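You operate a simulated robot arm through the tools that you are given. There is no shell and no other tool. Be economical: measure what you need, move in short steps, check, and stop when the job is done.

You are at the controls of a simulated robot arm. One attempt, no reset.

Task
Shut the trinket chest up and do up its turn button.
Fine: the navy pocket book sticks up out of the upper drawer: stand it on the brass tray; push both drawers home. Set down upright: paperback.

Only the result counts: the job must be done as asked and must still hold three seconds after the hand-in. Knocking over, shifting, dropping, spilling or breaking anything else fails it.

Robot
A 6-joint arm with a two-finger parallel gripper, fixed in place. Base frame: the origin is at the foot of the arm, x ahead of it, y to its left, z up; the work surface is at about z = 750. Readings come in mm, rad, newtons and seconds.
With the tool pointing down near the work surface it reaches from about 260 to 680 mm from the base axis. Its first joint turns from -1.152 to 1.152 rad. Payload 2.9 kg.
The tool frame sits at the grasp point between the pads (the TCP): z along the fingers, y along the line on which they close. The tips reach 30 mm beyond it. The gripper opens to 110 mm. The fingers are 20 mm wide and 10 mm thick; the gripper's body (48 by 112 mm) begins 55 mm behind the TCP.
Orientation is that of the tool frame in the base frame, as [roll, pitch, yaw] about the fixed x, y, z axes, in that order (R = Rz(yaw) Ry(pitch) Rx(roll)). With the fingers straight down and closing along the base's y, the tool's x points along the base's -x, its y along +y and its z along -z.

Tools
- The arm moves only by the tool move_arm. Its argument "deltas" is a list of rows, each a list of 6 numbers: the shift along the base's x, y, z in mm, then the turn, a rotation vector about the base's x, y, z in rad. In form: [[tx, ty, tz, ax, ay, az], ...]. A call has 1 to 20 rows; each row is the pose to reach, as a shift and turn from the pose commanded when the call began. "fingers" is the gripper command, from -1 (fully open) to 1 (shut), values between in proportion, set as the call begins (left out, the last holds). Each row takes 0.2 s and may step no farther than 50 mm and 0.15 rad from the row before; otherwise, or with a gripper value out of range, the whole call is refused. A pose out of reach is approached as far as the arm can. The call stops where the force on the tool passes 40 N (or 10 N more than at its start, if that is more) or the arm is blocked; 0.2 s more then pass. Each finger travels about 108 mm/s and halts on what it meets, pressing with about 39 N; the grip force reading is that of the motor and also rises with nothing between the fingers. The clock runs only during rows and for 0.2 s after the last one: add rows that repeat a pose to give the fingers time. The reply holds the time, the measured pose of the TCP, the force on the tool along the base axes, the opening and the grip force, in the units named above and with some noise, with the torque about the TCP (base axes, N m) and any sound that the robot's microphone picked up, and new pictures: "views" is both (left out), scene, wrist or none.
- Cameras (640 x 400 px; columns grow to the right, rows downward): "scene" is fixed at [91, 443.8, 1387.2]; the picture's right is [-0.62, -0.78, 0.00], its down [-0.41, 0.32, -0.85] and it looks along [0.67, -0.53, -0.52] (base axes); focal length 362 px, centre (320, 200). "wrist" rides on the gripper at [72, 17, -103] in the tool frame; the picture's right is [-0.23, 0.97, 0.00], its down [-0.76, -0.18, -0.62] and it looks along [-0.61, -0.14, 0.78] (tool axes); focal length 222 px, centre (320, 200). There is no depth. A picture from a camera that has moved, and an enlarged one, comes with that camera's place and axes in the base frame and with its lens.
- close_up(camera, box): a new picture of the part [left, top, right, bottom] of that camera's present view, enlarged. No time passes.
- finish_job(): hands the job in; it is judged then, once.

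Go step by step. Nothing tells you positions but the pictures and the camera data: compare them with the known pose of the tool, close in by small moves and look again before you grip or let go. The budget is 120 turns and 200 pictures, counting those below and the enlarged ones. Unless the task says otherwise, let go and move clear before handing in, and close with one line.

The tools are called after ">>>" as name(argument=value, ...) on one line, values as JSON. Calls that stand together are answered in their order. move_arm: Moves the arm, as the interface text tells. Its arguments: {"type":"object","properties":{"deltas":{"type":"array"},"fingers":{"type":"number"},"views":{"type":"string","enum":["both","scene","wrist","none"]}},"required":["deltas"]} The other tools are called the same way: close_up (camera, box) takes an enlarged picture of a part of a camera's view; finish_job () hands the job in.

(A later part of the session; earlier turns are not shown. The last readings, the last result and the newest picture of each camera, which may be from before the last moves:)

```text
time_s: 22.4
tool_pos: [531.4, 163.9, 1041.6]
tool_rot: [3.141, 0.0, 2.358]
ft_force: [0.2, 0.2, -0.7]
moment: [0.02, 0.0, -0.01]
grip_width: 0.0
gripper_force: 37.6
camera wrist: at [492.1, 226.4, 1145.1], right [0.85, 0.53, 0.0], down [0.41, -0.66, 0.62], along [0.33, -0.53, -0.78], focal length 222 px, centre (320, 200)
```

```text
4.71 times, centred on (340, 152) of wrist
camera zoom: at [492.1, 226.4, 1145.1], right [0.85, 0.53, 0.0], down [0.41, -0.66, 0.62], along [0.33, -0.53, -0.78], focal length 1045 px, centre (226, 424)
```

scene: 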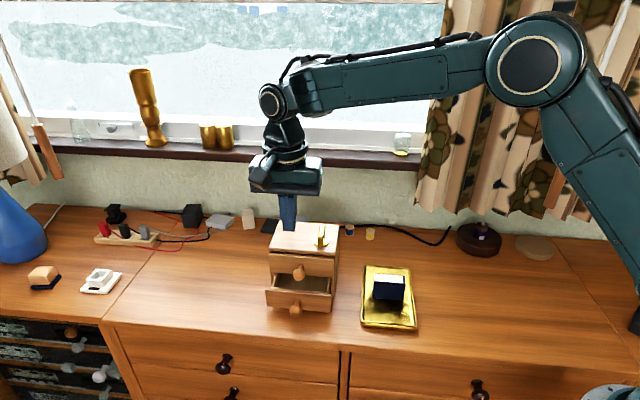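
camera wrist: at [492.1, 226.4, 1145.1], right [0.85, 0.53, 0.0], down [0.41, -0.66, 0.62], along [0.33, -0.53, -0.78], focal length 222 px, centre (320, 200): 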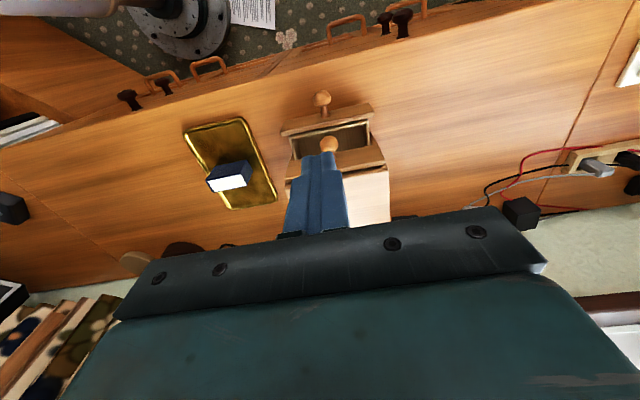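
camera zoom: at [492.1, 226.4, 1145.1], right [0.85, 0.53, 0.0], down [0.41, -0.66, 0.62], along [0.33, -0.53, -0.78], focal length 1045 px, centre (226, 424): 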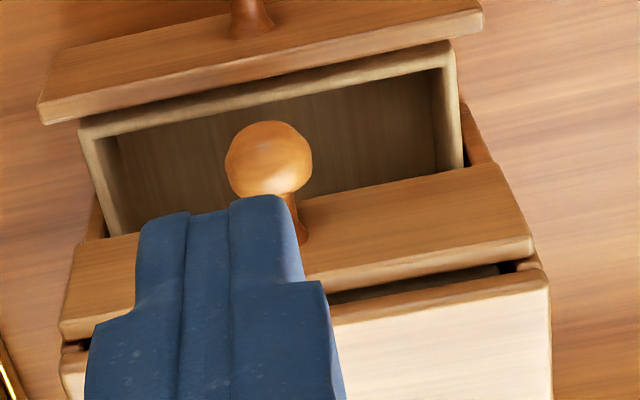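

I can't tell whether the panel is fully seated. I'll put the wrist camera almost straight above the front edge to see the gap.

>>> move_arm(deltas=[[30, -30, 0, 0, 0, 0], [60, -60, 0, 0, 0, 0], [85, -85, -20, 0, 0, 0], [105, -107, -40, 0, 0, 0], [105, -107, -70, 0, 0, 0], [105, -107, -70, 0, 0, 0]], views="wrist")

>>> close_up(camera="wrist", box=[220, 20, 420, 150])

```text
time_s: 23.8
tool_pos: [637.5, 56.7, 970.1]
tool_rot: [-3.141, 0.0, 2.354]
ft_force: [0.3, -0.1, -0.1]
moment: [0.01, -0.01, 0.0]
grip_width: 0.0
gripper_force: 37.8
camera wrist: at [597.8, 119.5, 1073.1], right [0.85, 0.53, 0.0], down [0.41, -0.66, 0.62], along [0.33, -0.53, -0.78], focal length 222 px, centre (320, 200)
```

wrist: 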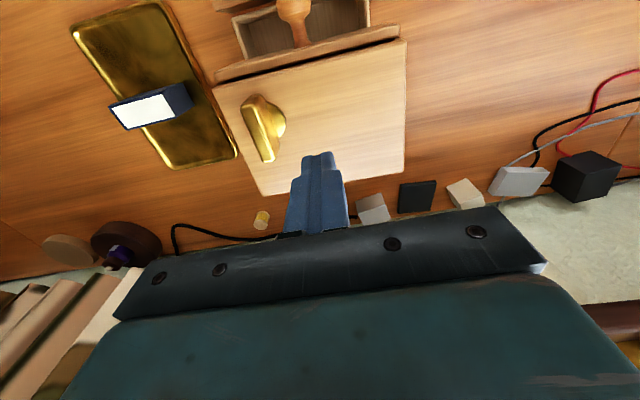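

```text
3.08 times, centred on (320, 85) of wrist
camera zoom: at [597.8, 119.5, 1073.1], right [0.85, 0.53, 0.0], down [0.41, -0.66, 0.62], along [0.33, -0.53, -0.78], focal length 684 px, centre (320, 554)
```

zoom: 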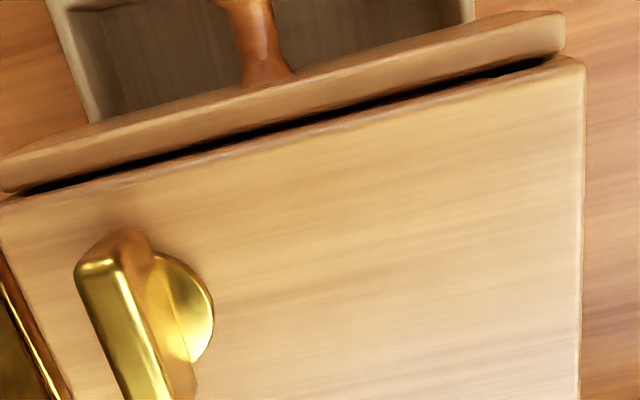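

From above, the upper drawer panel is seated, with a gap of about 1 mm; the chest slid about 13 mm. Next I'll push the lower drawer by its knob (z≈784), stopping precisely at the closed position so the chest doesn't slide again.

>>> move_arm(deltas=[[-30, 30, 20, 0, 0, 0], [-60, 60, 20, 0, 0, 0], [-90, 90, 20, 0, 0, 0], [-120, 120, 0, 0, 0, 0], [-137, 138, -30, 0, 0, 0], [-137, 138, -75, 0, 0, 0], [-137, 138, -120, 0, 0, 0], [-137, 138, -163, 0, 0, 0], [-137, 138, -163, 0, 0, 0]], views="scene")

>>> close_up(camera="scene", box=[240, 220, 360, 335])

```text
time_s: 25.8
tool_pos: [500.0, 196.7, 808.1]
tool_rot: [3.141, 0.0, 2.356]
ft_force: [-0.5, 0.2, 0.3]
moment: [0.02, -0.04, 0.02]
grip_width: 0.0
gripper_force: 37.5
```

scene: 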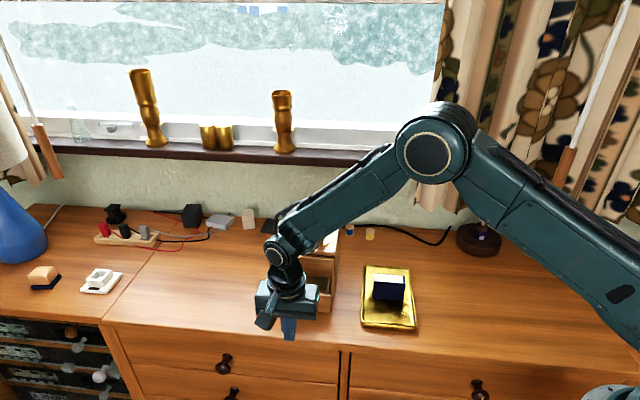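

```text
3.48 times, centred on (300, 278) of scene
camera zoom: at [91.0, 443.8, 1387.2], right [-0.62, -0.78, 0.0], down [-0.41, 0.32, -0.85], along [0.67, -0.53, -0.52], focal length 1260 px, centre (390, -70)
```

zoom: 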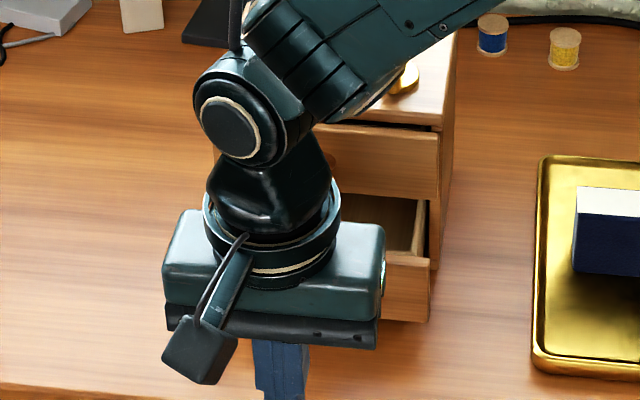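

I'm in front of the lower knob, so I'll push in to just short of closed.

>>> move_arm(deltas=[[8, -8, 0, 0, 0, 0], [16, -16, 0, 0, 0, 0], [24, -24, 0, 0, 0, 0], [31, -31, 0, 0, 0, 0], [38, -38, 0, 0, 0, 0], [45, -45, 0, 0, 0, 0], [52, -52, 0, 0, 0, 0], [52, -52, 0, 0, 0, 0]])

>>> close_up(camera="scene", box=[240, 220, 360, 335])

```text
time_s: 27.6
tool_pos: [550.0, 141.4, 809.6]
tool_rot: [-3.141, 0.0, 2.357]
ft_force: [0.2, -0.1, -0.5]
moment: [-0.02, -0.02, -0.03]
grip_width: 0.2
gripper_force: 37.4
camera wrist: at [511.2, 205.1, 912.6], right [0.85, 0.53, 0.0], down [0.41, -0.66, 0.62], along [0.33, -0.53, -0.78], focal length 222 px, centre (320, 200)
```

scene: 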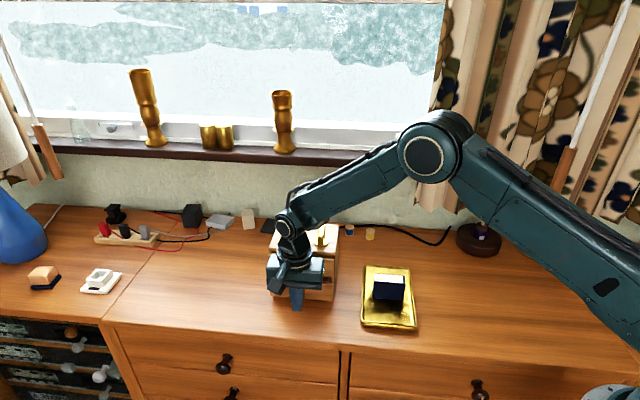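
wrist: 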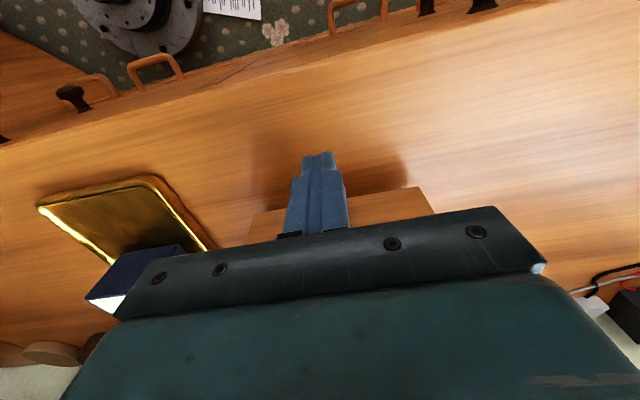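

```text
3.48 times, centred on (300, 278) of scene
camera zoom: at [91.0, 443.8, 1387.2], right [-0.62, -0.78, 0.0], down [-0.41, 0.32, -0.85], along [0.67, -0.53, -0.52], focal length 1260 px, centre (390, -70)
```

zoom: 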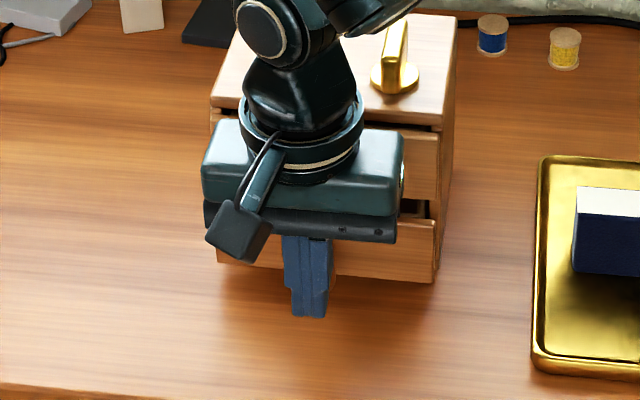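

I'll creep forward in small steps, watching for the stop.

>>> move_arm(deltas=[[2, -2, 0, 0, 0, 0], [4, -4, 0, 0, 0, 0], [6, -6, 0, 0, 0, 0], [6, -6, 0, 0, 0, 0]], views="none")

>>> close_up(camera="scene", box=[240, 220, 360, 335])

```text
time_s: 28.6
tool_pos: [555.9, 136.0, 808.7]
tool_rot: [3.141, 0.0, 2.359]
ft_force: [-0.8, 1.5, -0.3]
moment: [-0.05, 0.0, -0.03]
grip_width: 0.0
gripper_force: 37.4
```

```text
3.48 times, centred on (300, 278) of scene
camera zoom: at [91.0, 443.8, 1387.2], right [-0.62, -0.78, 0.0], down [-0.41, 0.32, -0.85], along [0.67, -0.53, -0.52], focal length 1260 px, centre (390, -70)
```

zoom: 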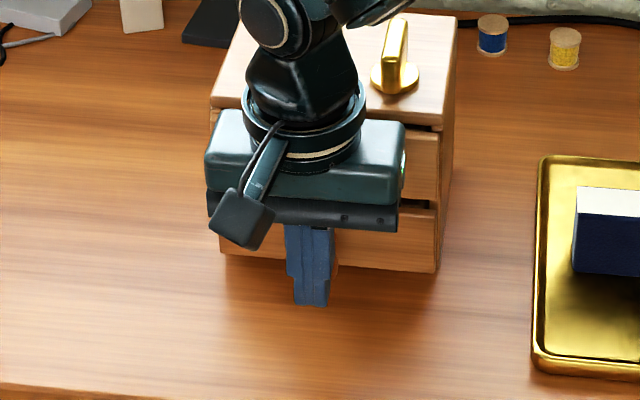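

>>> move_arm(deltas=[[1, -1, 0, 0, 0, 0], [2, -2, 0, 0, 0, 0], [2, -2, 0, 0, 0, 0]], views="none")

>>> close_up(camera="scene", box=[310, 215, 350, 305])

```text
time_s: 29.4
tool_pos: [557.4, 134.3, 810.1]
tool_rot: [3.141, 0.0, 2.356]
ft_force: [-0.5, -0.3, 0.1]
moment: [0.03, 0.03, 0.01]
grip_width: 0.0
gripper_force: 37.7
```

```text
4.44 times, centred on (330, 260) of scene
camera zoom: at [91.0, 443.8, 1387.2], right [-0.62, -0.78, 0.0], down [-0.41, 0.32, -0.85], along [0.67, -0.53, -0.52], focal length 1610 px, centre (276, -67)
```

zoom: 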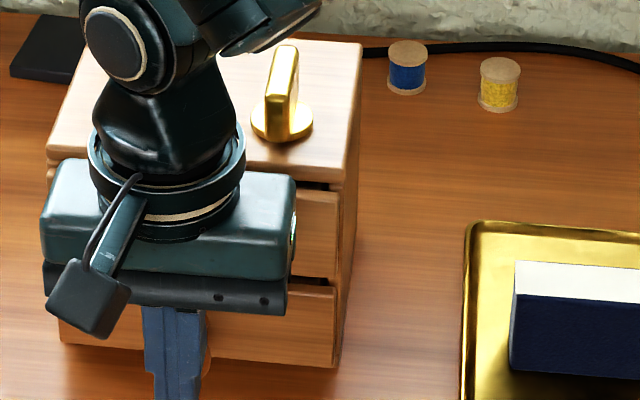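

>>> move_arm(deltas=[[1, -1, 0, 0, 0, 0], [1.5, -1.5, 0, 0, 0, 0], [1.5, -1.5, 0, 0, 0, 0]], views="none")

>>> close_up(camera="scene", box=[310, 250, 350, 305])

```text
time_s: 30.2
tool_pos: [559.7, 132.5, 808.7]
tool_rot: [-3.141, 0.0, 2.358]
ft_force: [-3.2, 0.7, 2.0]
moment: [-0.09, -0.13, -0.04]
grip_width: 0.0
gripper_force: 37.5
```

```text
7.27 times, centred on (330, 278) of scene
camera zoom: at [90.9, 443.9, 1387.2], right [-0.62, -0.78, 0.0], down [-0.41, 0.32, -0.85], along [0.67, -0.53, -0.52], focal length 2634 px, centre (247, -364)
```

zoom: 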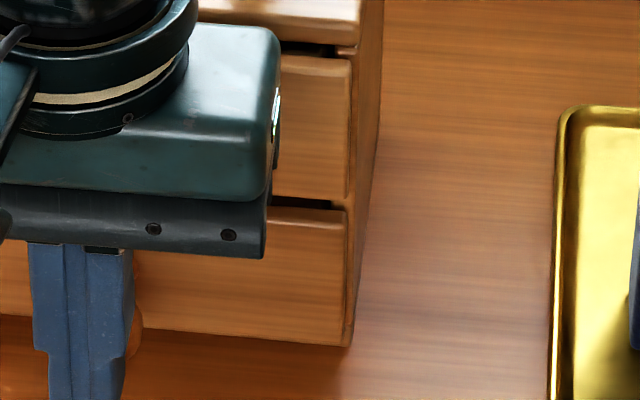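

The lower drawer meets its stop and the panels look flush. I'll back off, go up and inspect.

>>> move_arm(deltas=[[-20, 20, 0, 0, 0, 0], [-50, 50, 0, 0, 0, 0], [-60, 60, 30, 0, 0, 0], [-60, 60, 75, 0, 0, 0], [-60, 60, 120, 0, 0, 0], [-50, 50, 165, 0, 0, 0], [-30, 30, 200, 0, 0, 0], [-20, 20, 235, 0, 0, 0], [-20, 20, 235, 0, 0, 0]], views="both")

>>> close_up(camera="scene", box=[255, 210, 350, 315])

>>> close_up(camera="scene", box=[295, 225, 345, 310])

```text
time_s: 32.2
tool_pos: [539.7, 153.2, 1045.3]
tool_rot: [-3.14, 0.0, 2.357]
ft_force: [-1.2, -0.1, -0.4]
moment: [0.0, 0.0, -0.02]
grip_width: 0.0
gripper_force: 37.3
camera wrist: at [500.3, 215.5, 1147.8], right [0.85, 0.53, 0.0], down [0.41, -0.66, 0.62], along [0.33, -0.53, -0.78], focal length 222 px, centre (320, 200)
```

scene: 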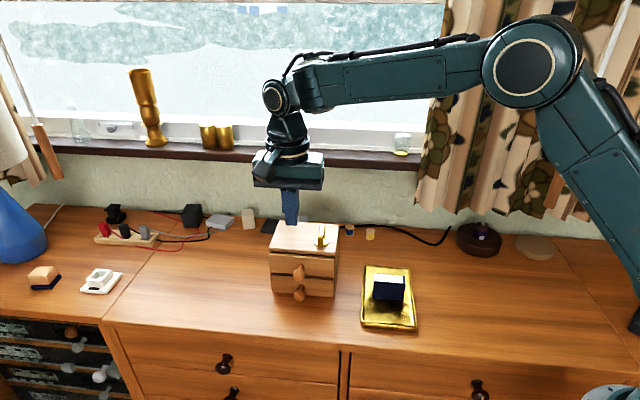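
wrist: 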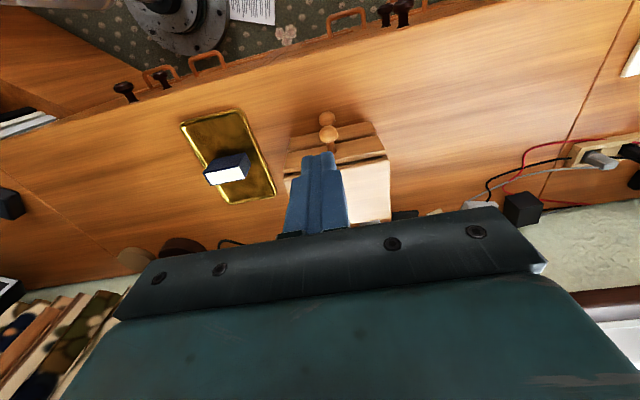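

```text
3.81 times, centred on (302, 262) of scene
camera zoom: at [91.0, 443.8, 1387.2], right [-0.62, -0.78, 0.0], down [-0.41, 0.32, -0.85], along [0.67, -0.53, -0.52], focal length 1380 px, centre (387, -38)
```

zoom: 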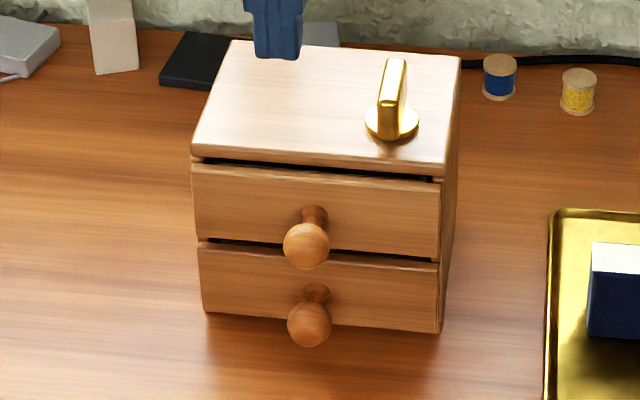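

```text
4.71 times, centred on (320, 268) of scene
camera zoom: at [91.0, 443.8, 1387.2], right [-0.62, -0.78, 0.0], down [-0.41, 0.32, -0.85], along [0.67, -0.53, -0.52], focal length 1704 px, centre (320, -118)
```

zoom: 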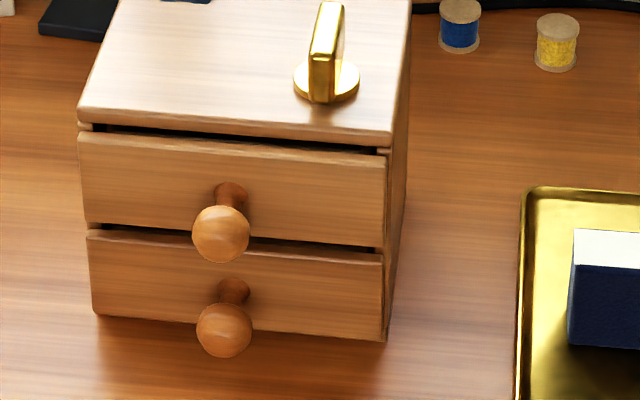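

Both drawers are flush. Now I'll look at the turn button from above.

>>> move_arm(deltas=[[17, -37, 0, 0, 0, 0], [34, -74, 0, 0, 0, 0], [51, -111, -20, 0, 0, 0], [67, -147, -40, 0, 0, 0], [67, -147, -75, 0, 0, 0], [67, -147, -75, 0, 0, 0]])

>>> close_up(camera="wrist", box=[250, 50, 390, 150])

>>> close_up(camera="scene", box=[295, 210, 345, 255])

```text
time_s: 33.6
tool_pos: [606.6, 7.4, 969.6]
tool_rot: [3.141, 0.0, 2.359]
ft_force: [0.0, -0.1, 0.6]
moment: [-0.02, -0.01, 0.0]
grip_width: 0.0
gripper_force: 37.9
camera wrist: at [567.4, 69.5, 1071.9], right [0.85, 0.53, 0.0], down [0.41, -0.66, 0.62], along [0.33, -0.53, -0.78], focal length 222 px, centre (320, 200)
```

scene: 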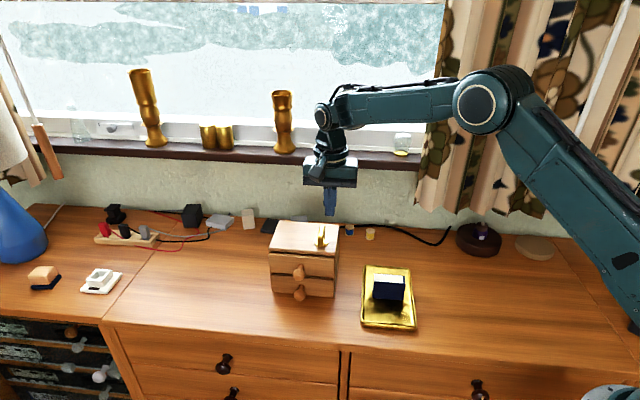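
wrist: 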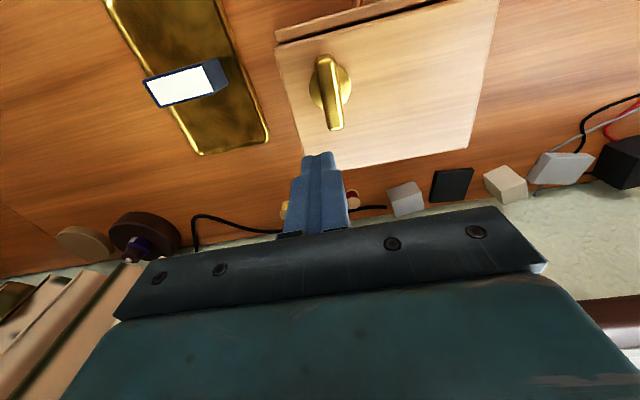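

```text
4.00 times, centred on (320, 100) of wrist
camera zoom: at [567.4, 69.5, 1071.9], right [0.85, 0.53, 0.0], down [0.41, -0.66, 0.62], along [0.33, -0.53, -0.78], focal length 888 px, centre (320, 600)
```

zoom: 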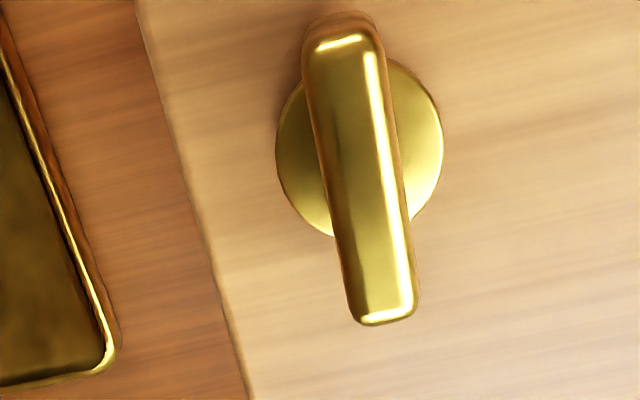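

```text
8.89 times, centred on (320, 232) of scene
camera zoom: at [91.0, 443.8, 1387.2], right [-0.62, -0.78, 0.0], down [-0.41, 0.32, -0.85], along [0.67, -0.53, -0.52], focal length 3220 px, centre (320, -89)
```

zoom: 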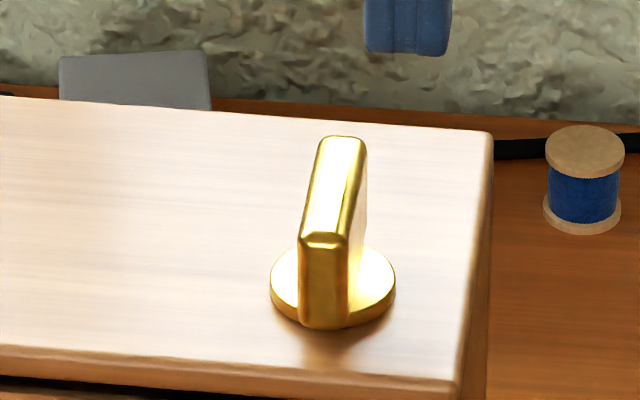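

The bar runs front-to-back, centred near (597.5, 38.5), with its top at about z 906. I'll open to 30 mm, centre over it and descend astride.

>>> move_arm(deltas=[[-8.8, 31.9, 0, 0, 0, 0], [-8.8, 31.9, -15, 0, 0, 0], [-8.8, 31.9, -30, 0, 0, 0], [-8.8, 31.9, -30, 0, 0, 0]], fingers=0.45)

>>> close_up(camera="scene", box=[290, 200, 350, 255])

>>> close_up(camera="wrist", box=[250, 110, 390, 230])

```text
time_s: 34.6
tool_pos: [598.7, 37.6, 939.2]
tool_rot: [3.141, -0.001, 2.356]
ft_force: [0.6, -1.0, 0.8]
moment: [0.01, -0.02, -0.01]
grip_width: 30.2
gripper_force: 0.1
camera wrist: at [558.8, 101.0, 1041.8], right [0.85, 0.53, 0.0], down [0.41, -0.66, 0.62], along [0.33, -0.53, -0.78], focal length 222 px, centre (320, 200)
```

scene: 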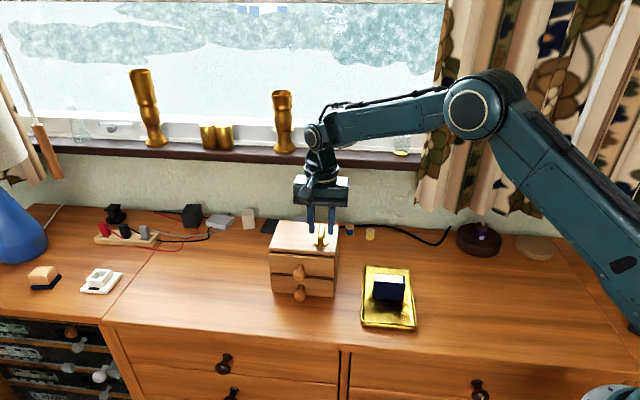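
wrist: 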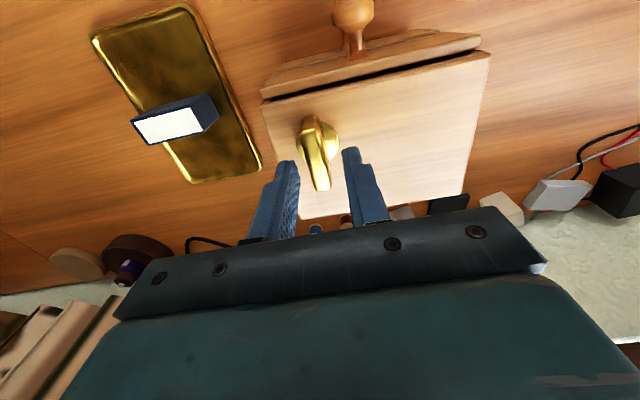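

```text
7.27 times, centred on (320, 228) of scene
camera zoom: at [91.0, 443.8, 1387.2], right [-0.62, -0.78, 0.0], down [-0.41, 0.32, -0.85], along [0.67, -0.53, -0.52], focal length 2634 px, centre (320, 0)
```

zoom: 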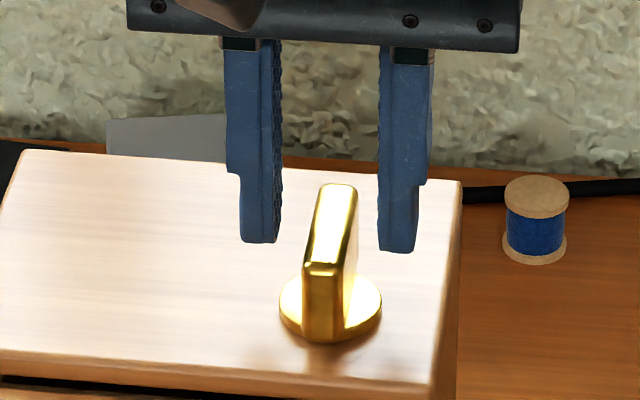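

```text
3.33 times, centred on (320, 170) of wrist
camera zoom: at [558.8, 101.0, 1041.8], right [0.85, 0.53, 0.0], down [0.41, -0.66, 0.62], along [0.33, -0.53, -0.78], focal length 740 px, centre (320, 300)
```

zoom: 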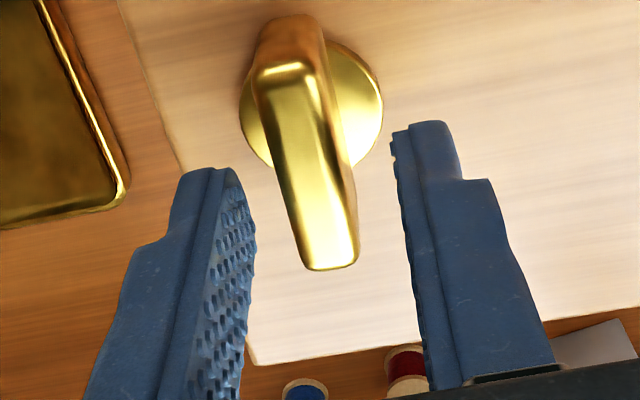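

The alignment is good. I'll descend astride the bar and close on it.

>>> move_arm(deltas=[[-1.2, -1.2, -10, 0, 0, 0], [-1.2, -1.2, -22, 0, 0, 0], [-1.2, -1.2, -22, 0, 0, 0]], views="none")

>>> close_up(camera="scene", box=[290, 200, 350, 255])

```text
time_s: 35.4
tool_pos: [597.5, 36.7, 916.2]
tool_rot: [3.141, 0.0, 2.355]
ft_force: [0.8, 0.5, 0.6]
moment: [0.0, -0.01, 0.0]
grip_width: 30.2
gripper_force: 0.1
```

```text
7.27 times, centred on (320, 228) of scene
camera zoom: at [91.0, 443.8, 1387.2], right [-0.62, -0.78, 0.0], down [-0.41, 0.32, -0.85], along [0.67, -0.53, -0.52], focal length 2634 px, centre (320, 0)
```

zoom: 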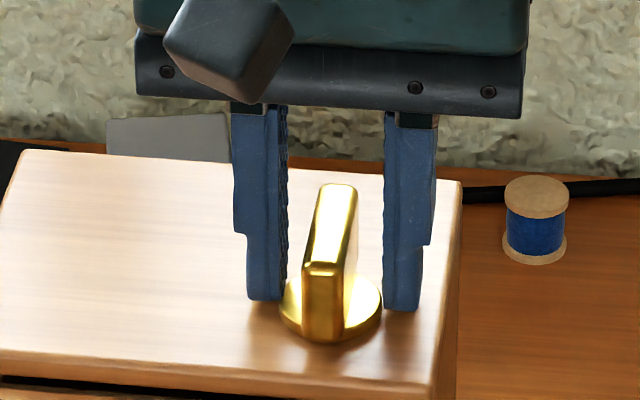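

>>> move_arm(deltas=[[0, 0, 1.5, 0, 0, 0], [0, 0, 1.5, 0, 0, 0], [0, 0, 1.5, 0, 0, 0]], fingers=1)

>>> close_up(camera="wrist", box=[200, 20, 440, 230])

```text
time_s: 36.2
tool_pos: [595.5, 36.8, 917.2]
tool_rot: [-3.14, -0.002, 2.357]
ft_force: [2.8, -0.9, -0.1]
moment: [-0.19, -0.37, -0.2]
grip_width: 12.8
gripper_force: 38.8
camera wrist: at [557.6, 99.9, 1020.2], right [0.85, 0.53, 0.0], down [0.41, -0.66, 0.62], along [0.33, -0.53, -0.78], focal length 222 px, centre (320, 200)
```

scene: 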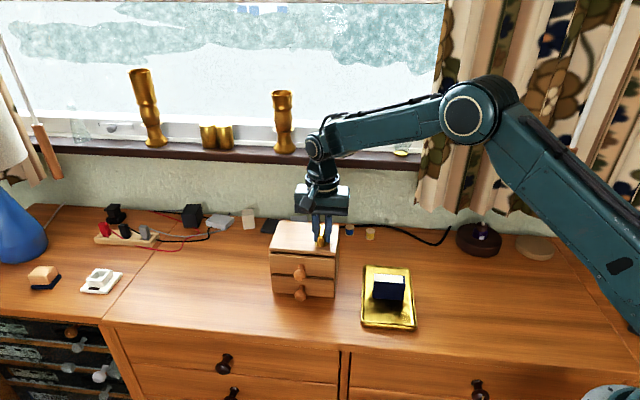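
wrist: 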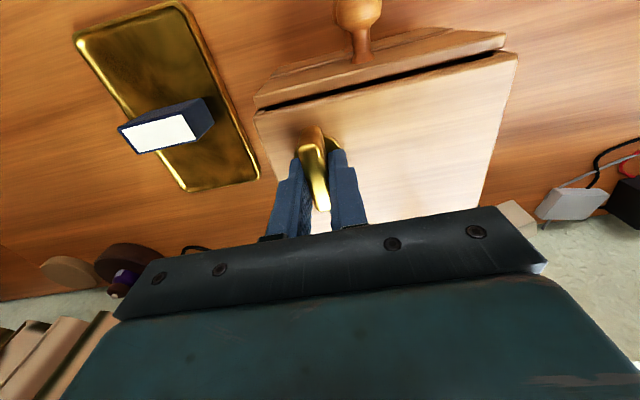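

```text
1.90 times, centred on (320, 125) of wrist
camera zoom: at [557.6, 99.9, 1020.2], right [0.85, 0.53, 0.0], down [0.41, -0.66, 0.62], along [0.33, -0.53, -0.78], focal length 423 px, centre (320, 343)
```

zoom: 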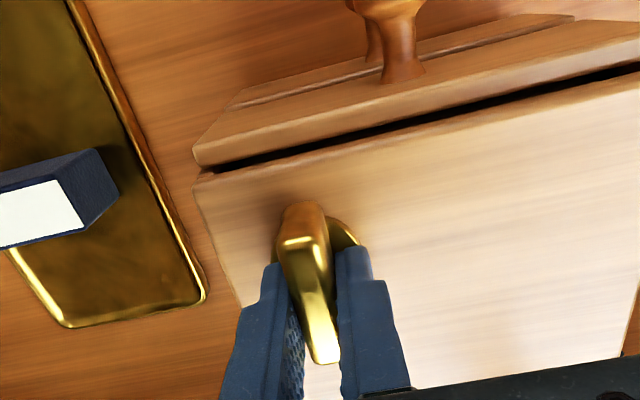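

The bar is gripped. I'll try a small counter-clockwise turn and watch the torque.

>>> move_arm(deltas=[[0, 0, 0, 0, 0, 0.04], [0, 0, 0, 0, 0, 0.08], [0, 0, 0, 0, 0, 0.12], [0, 0, 0, 0, 0, 0.12]], views="wrist")

>>> close_up(camera="scene", box=[255, 200, 350, 305])

```text
time_s: 37.2
tool_pos: [596.8, 36.3, 917.4]
tool_rot: [-3.14, -0.002, 2.478]
ft_force: [1.1, -2.0, 0.0]
moment: [-0.37, 0.18, -0.26]
grip_width: 12.6
gripper_force: 39.0
camera wrist: at [550.6, 94.2, 1020.8], right [0.78, 0.63, 0.0], down [0.49, -0.61, 0.62], along [0.39, -0.49, -0.78], focal length 222 px, centre (320, 200)
```

wrist: 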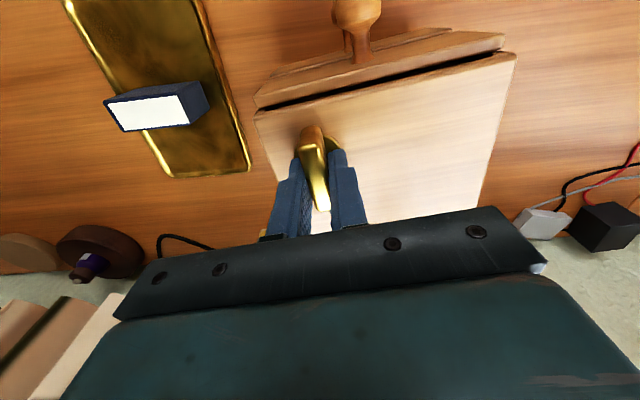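

```text
3.81 times, centred on (302, 252) of scene
camera zoom: at [91.3, 443.8, 1387.2], right [-0.62, -0.78, 0.0], down [-0.41, 0.32, -0.85], along [0.67, -0.53, -0.52], focal length 1380 px, centre (387, 0)
```

zoom: 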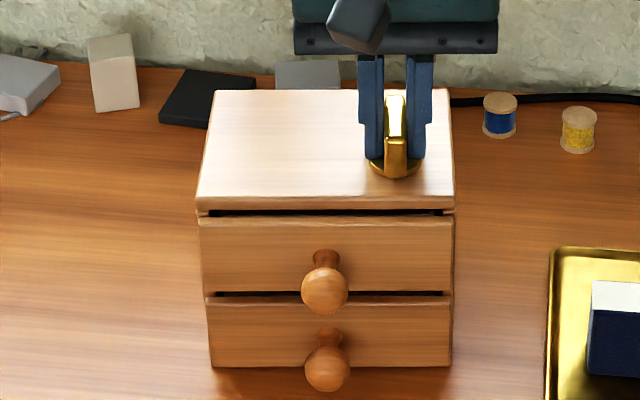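

That way is against its stop: the chest turned along with the tool. I'll reverse and try clockwise.

>>> move_arm(deltas=[[0, 0, 0, 0, 0, -0.04], [0, 0, 0, 0, 0, -0.08], [0, 0, 0, 0, 0, -0.12], [0, 0, 0, 0, 0, -0.12]], views="wrist")

>>> close_up(camera="scene", box=[255, 200, 350, 305])

```text
time_s: 38.2
tool_pos: [596.8, 35.3, 916.8]
tool_rot: [-3.14, -0.002, 2.356]
ft_force: [-1.1, -0.1, -0.7]
moment: [-0.24, 0.53, 0.03]
grip_width: 12.5
gripper_force: 39.5
camera wrist: at [558.3, 99.5, 1020.8], right [0.85, 0.53, 0.0], down [0.41, -0.66, 0.62], along [0.33, -0.53, -0.78], focal length 222 px, centre (320, 200)
```

wrist: 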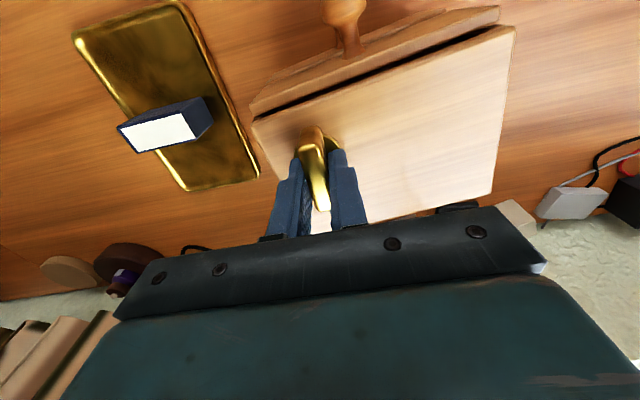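

```text
3.81 times, centred on (302, 252) of scene
camera zoom: at [91.3, 443.8, 1387.2], right [-0.62, -0.78, 0.0], down [-0.41, 0.32, -0.85], along [0.67, -0.53, -0.52], focal length 1380 px, centre (387, 0)
```

zoom: 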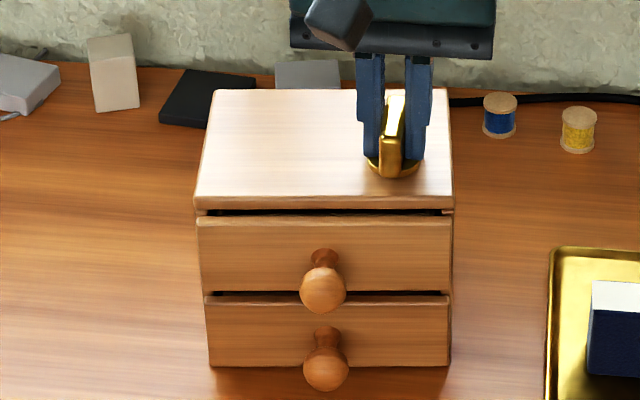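

Clockwise turns freely relative to the chest. I'll continue about halfway and check.

>>> move_arm(deltas=[[0, 0, 0, 0, 0, -0.1], [0, 0, 0, 0, 0, -0.2], [0, 0, 0, 0, 0, -0.3], [0, 0, 0, 0, 0, -0.4], [0, 0, 0, 0, 0, -0.5], [0, 0, 0, 0, 0, -0.6], [0, 0, 0, 0, 0, -0.7], [0, 0, 0, 0, 0, -0.7]])

>>> close_up(camera="scene", box=[255, 200, 350, 305])

```text
time_s: 40.0
tool_pos: [596.8, 36.2, 919.5]
tool_rot: [-3.139, 0.001, 1.655]
ft_force: [-1.0, -0.1, 0.5]
moment: [-0.26, 0.62, 0.02]
grip_width: 12.6
gripper_force: 39.0
camera wrist: at [608.5, 110.0, 1021.0], right [0.99, -0.14, 0.0], down [-0.11, -0.77, 0.62], along [-0.09, -0.62, -0.78], focal length 222 px, centre (320, 200)
```

scene: 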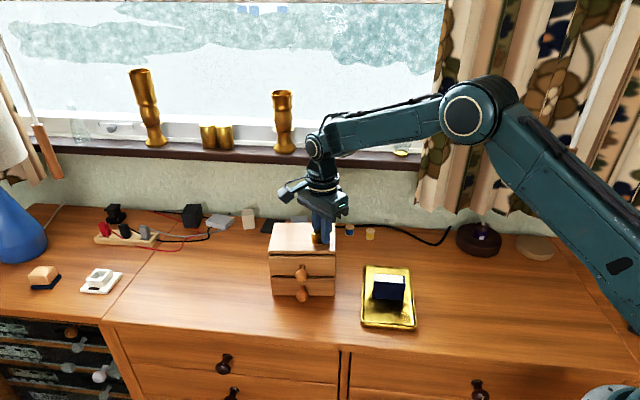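
wrist: 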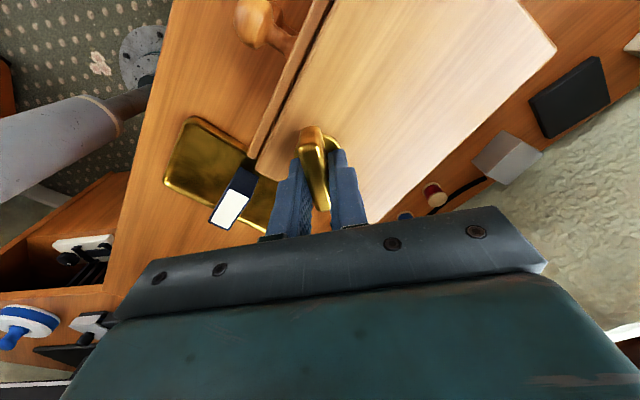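

```text
3.81 times, centred on (302, 252) of scene
camera zoom: at [91.3, 443.8, 1387.2], right [-0.62, -0.78, 0.0], down [-0.41, 0.32, -0.85], along [0.67, -0.53, -0.52], focal length 1380 px, centre (387, 0)
```

zoom: 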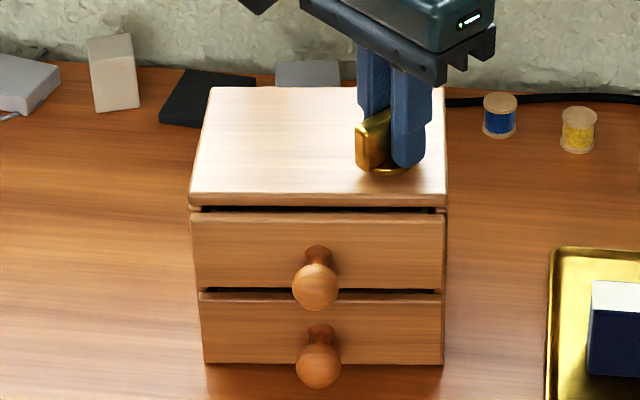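

It's turning well. I'll continue toward 90° in stages.

>>> move_arm(deltas=[[0, 0, 0, 0, 0, -0.1], [0, 0, 0, 0, 0, -0.2], [0, 0, 0, 0, 0, -0.3], [0, 0, 0, 0, 0, -0.4], [0, 0, 0, 0, 0, -0.5], [0, 0, 0, 0, 0, -0.6], [0, 0, 0, 0, 0, -0.68], [0, 0, 0, 0, 0, -0.68]])

>>> close_up(camera="scene", box=[255, 200, 350, 305])

```text
time_s: 41.8
tool_pos: [597.8, 36.3, 918.4]
tool_rot: [-3.139, 0.001, 0.976]
ft_force: [-0.9, 0.0, 0.2]
moment: [-0.15, 0.82, 0.01]
grip_width: 12.9
gripper_force: 38.5
camera wrist: at [652.2, 86.8, 1020.9], right [0.68, -0.73, 0.0], down [-0.57, -0.53, 0.62], along [-0.46, -0.42, -0.78], focal length 222 px, centre (320, 200)
```

scene: 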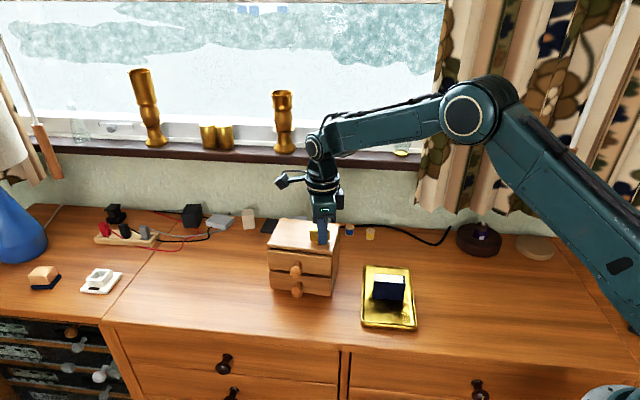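
wrist: 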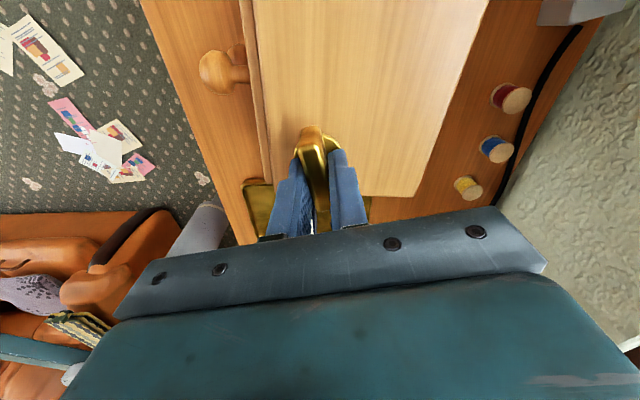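

```text
3.81 times, centred on (302, 252) of scene
camera zoom: at [91.4, 443.9, 1387.2], right [-0.62, -0.78, 0.0], down [-0.41, 0.32, -0.85], along [0.67, -0.53, -0.52], focal length 1380 px, centre (387, 0)
```

zoom: 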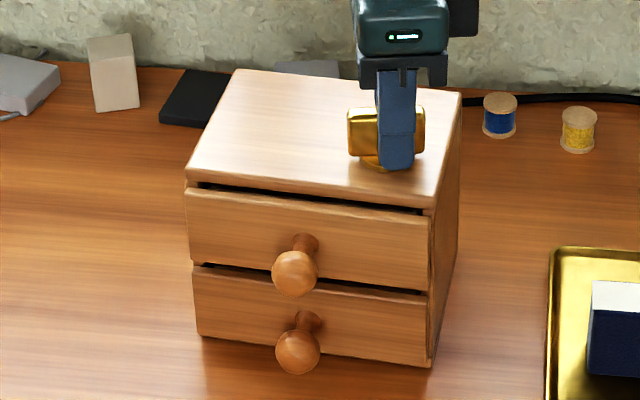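

The chest seems to have turned slightly too. I'll check whether the button is at its stop with a small further turn.

>>> move_arm(deltas=[[0, 0, 0, 0, 0, -0.05], [0, 0, 0, 0, 0, -0.1]])

>>> close_up(camera="scene", box=[255, 200, 350, 305])

```text
time_s: 42.4
tool_pos: [597.4, 36.7, 917.8]
tool_rot: [-3.141, 0.0, 0.876]
ft_force: [0.4, 0.2, -0.1]
moment: [-0.1, 0.82, -0.01]
grip_width: 13.2
gripper_force: 39.3
camera wrist: at [656.9, 82.0, 1021.0], right [0.6, -0.8, 0.0], down [-0.62, -0.47, 0.62], along [-0.5, -0.38, -0.78], focal length 222 px, centre (320, 200)
```

scene: 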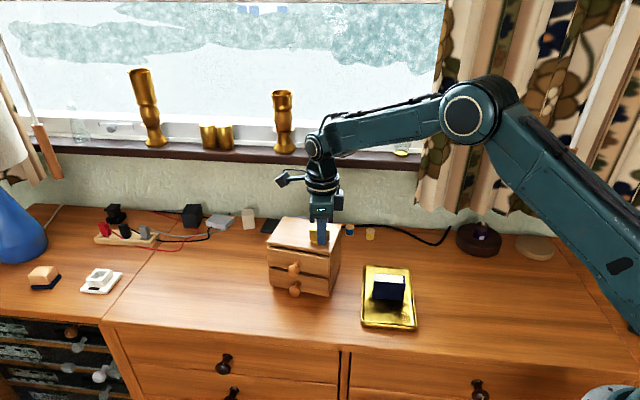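
wrist: 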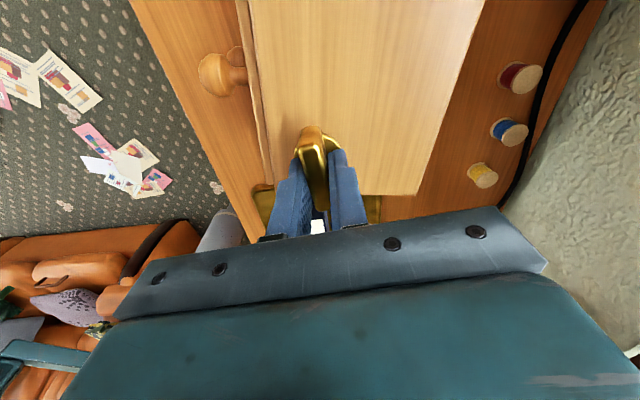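

```text
3.81 times, centred on (302, 252) of scene
camera zoom: at [91.4, 443.8, 1387.2], right [-0.62, -0.78, 0.0], down [-0.41, 0.32, -0.85], along [0.67, -0.53, -0.52], focal length 1380 px, centre (387, 0)
```

zoom: 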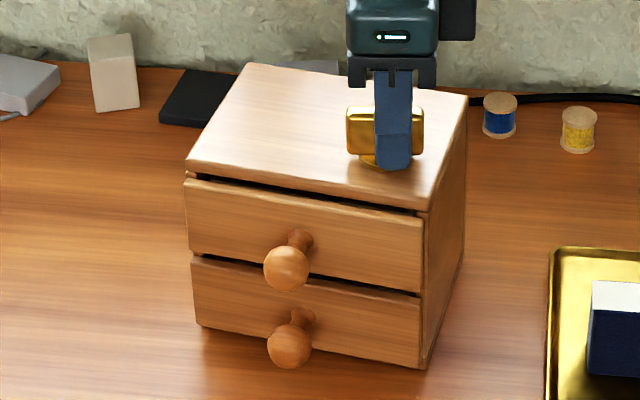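

The button has reached its clockwise stop (about 77° of travel), and further turning only rotates the chest. I'll use the stops to undo the chest's shift: turn back counter-clockwise to the other stop until the chest is square again, slide it back to its starting place, then turn exactly to the locked stop.

>>> move_arm(deltas=[[0, 0, 0, 0, 0, 0.12], [0, 0, 0, 0, 0, 0.24], [0, 0, 0, 0, 0, 0.36], [0, 0, 0, 0, 0, 0.48], [0, 0, 0, 0, 0, 0.6], [0, 0, 0, 0, 0, 0.72], [0, 0, 0, 0, 0, 0.84], [0, 0, 0, 0, 0, 0.96], [0, 0, 0, 0, 0, 1.08], [0, 0, 0, 0, 0, 1.2], [0, 0, 0, 0, 0, 1.28], [0, 0, 0, 0, 0, 1.28]])

>>> close_up(camera="scene", box=[255, 200, 350, 305])

```text
time_s: 45.0
tool_pos: [598.1, 36.6, 918.1]
tool_rot: [-3.139, 0.0, 2.158]
ft_force: [-0.3, 0.1, 0.1]
moment: [-0.2, 0.61, 0.01]
grip_width: 12.7
gripper_force: 39.3
camera wrist: at [571.3, 106.1, 1021.1], right [0.94, 0.35, 0.0], down [0.28, -0.73, 0.62], along [0.22, -0.58, -0.78], focal length 222 px, centre (320, 200)
```

scene: 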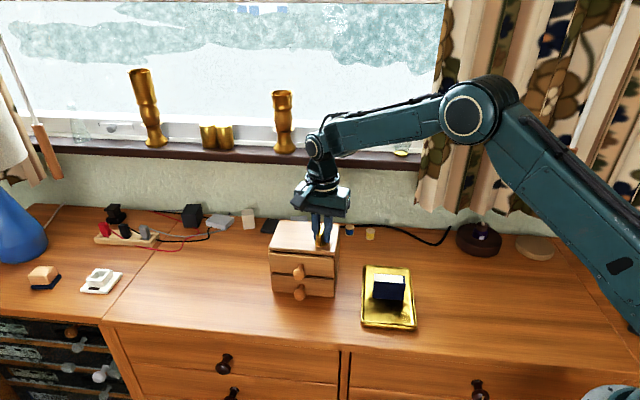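
wrist: 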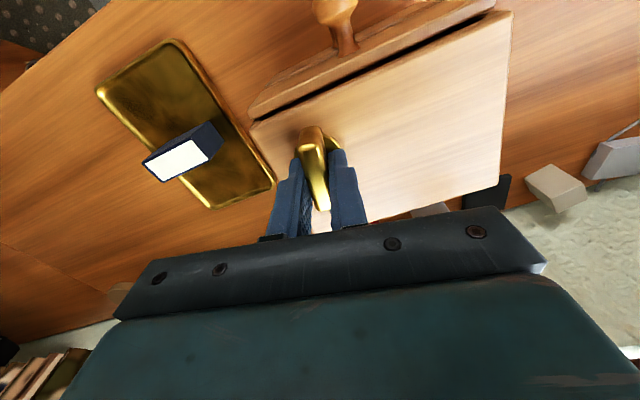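

```text
3.81 times, centred on (302, 252) of scene
camera zoom: at [91.3, 443.8, 1387.2], right [-0.62, -0.78, 0.0], down [-0.41, 0.32, -0.85], along [0.67, -0.53, -0.52], focal length 1380 px, centre (387, 0)
```

zoom: 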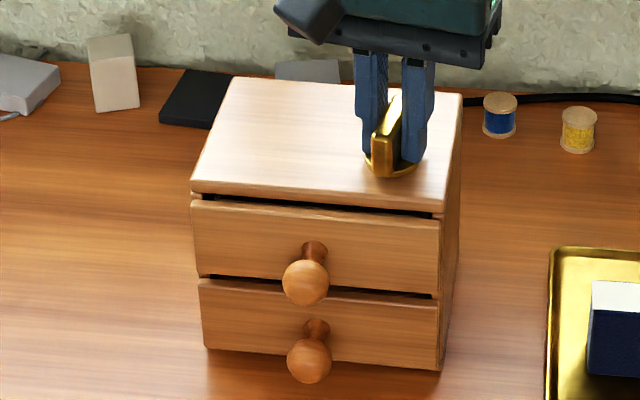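

The button and chest share the motion somewhat because of friction. I'll finish the turn back to the start angle, then compare the chest with its original place.

>>> move_arm(deltas=[[0, 0, 0, 0, 0, 0.07], [0, 0, 0, 0, 0, 0.14], [0, 0, 0, 0, 0, 0.2]], views="wrist")

>>> close_up(camera="scene", box=[240, 210, 440, 335])

```text
time_s: 45.8
tool_pos: [597.7, 36.9, 919.2]
tool_rot: [-3.14, -0.003, 2.358]
ft_force: [0.6, 0.0, 0.7]
moment: [-0.25, 0.73, -0.03]
grip_width: 12.9
gripper_force: 39.2
camera wrist: at [558.0, 99.6, 1021.1], right [0.85, 0.53, 0.0], down [0.42, -0.66, 0.62], along [0.33, -0.53, -0.78], focal length 222 px, centre (320, 200)
```

wrist: 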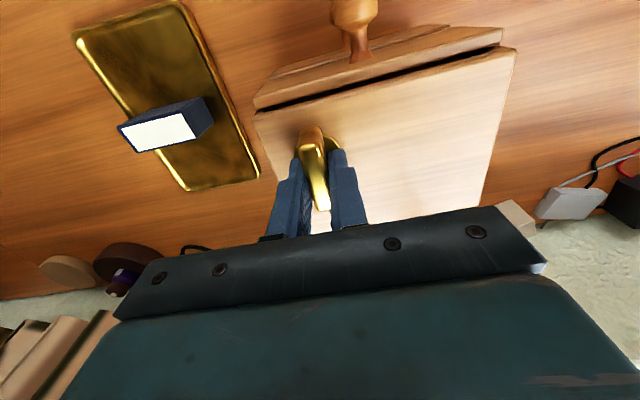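

```text
3.20 times, centred on (340, 272) of scene
camera zoom: at [91.4, 443.9, 1387.2], right [-0.62, -0.78, 0.0], down [-0.41, 0.32, -0.85], along [0.67, -0.53, -0.52], focal length 1159 px, centre (256, -32)
```

zoom: 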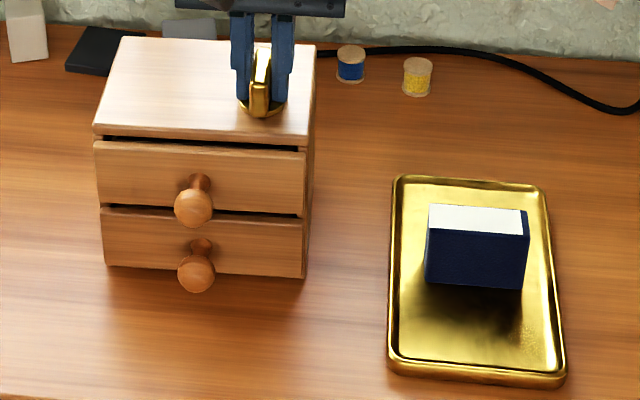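

The chest is square again and only about 13 mm too far back. With the button gripped at this stop, I'll draw the chest back to its original place.

>>> move_arm(deltas=[[-1, 1, 0, 0, 0, 0], [-2, 2, 0, 0, 0, 0], [-3, 3, 0, 0, 0, 0], [-4, 4, 0, 0, 0, 0], [-4, 4, 0, 0, 0, 0]], views="none")

>>> close_up(camera="scene", box=[240, 210, 440, 335])

```text
time_s: 47.0
tool_pos: [593.8, 39.5, 918.1]
tool_rot: [-3.142, 0.001, 2.357]
ft_force: [-0.5, -0.9, 0.8]
moment: [-0.11, 0.71, -0.02]
grip_width: 12.9
gripper_force: 38.8
```

```text
3.20 times, centred on (340, 272) of scene
camera zoom: at [91.3, 443.8, 1387.2], right [-0.62, -0.78, 0.0], down [-0.41, 0.32, -0.85], along [0.67, -0.53, -0.52], focal length 1159 px, centre (256, -32)
```

zoom: 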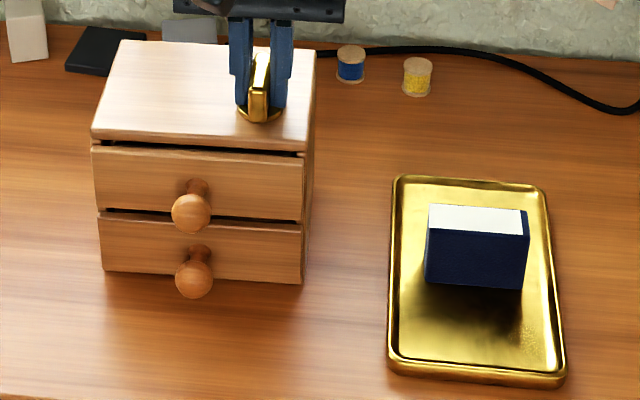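

It moves smoothly and stays square. I'll complete the slide.

>>> move_arm(deltas=[[-1, 1, 0, 0, 0, 0], [-2, 2, 0, 0, 0, 0], [-3, 3, 0, 0, 0, 0], [-4, 4, 0, 0, 0, 0], [-5.5, 5.5, 0, 0, 0, 0], [-5.5, 5.5, 0, 0, 0, 0]], views="wrist")

>>> close_up(camera="scene", box=[240, 210, 440, 335])

```text
time_s: 48.4
tool_pos: [586.6, 45.7, 917.5]
tool_rot: [-3.141, -0.001, 2.358]
ft_force: [0.1, -0.1, -0.3]
moment: [-0.24, 0.4, -0.09]
grip_width: 12.9
gripper_force: 38.7
camera wrist: at [548.7, 109.1, 1021.0], right [0.85, 0.53, 0.0], down [0.41, -0.66, 0.62], along [0.33, -0.53, -0.78], focal length 222 px, centre (320, 200)
```

wrist: 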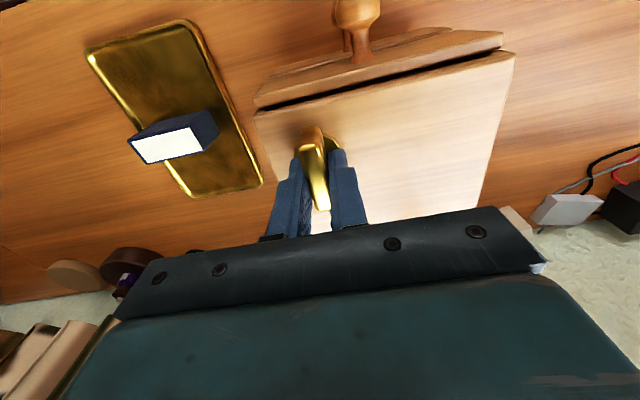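

```text
3.20 times, centred on (340, 272) of scene
camera zoom: at [91.3, 443.8, 1387.2], right [-0.62, -0.78, 0.0], down [-0.41, 0.32, -0.85], along [0.67, -0.53, -0.52], focal length 1159 px, centre (256, -32)
```

zoom: 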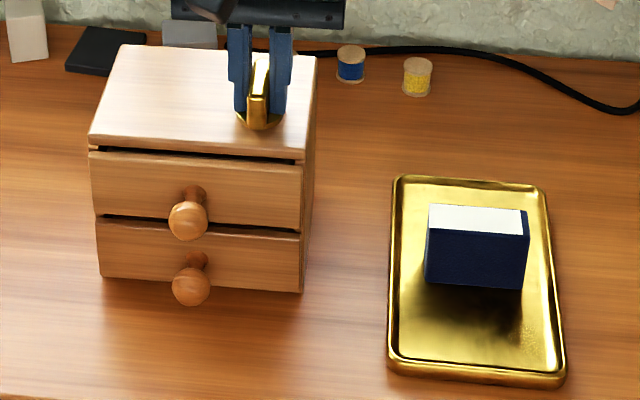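

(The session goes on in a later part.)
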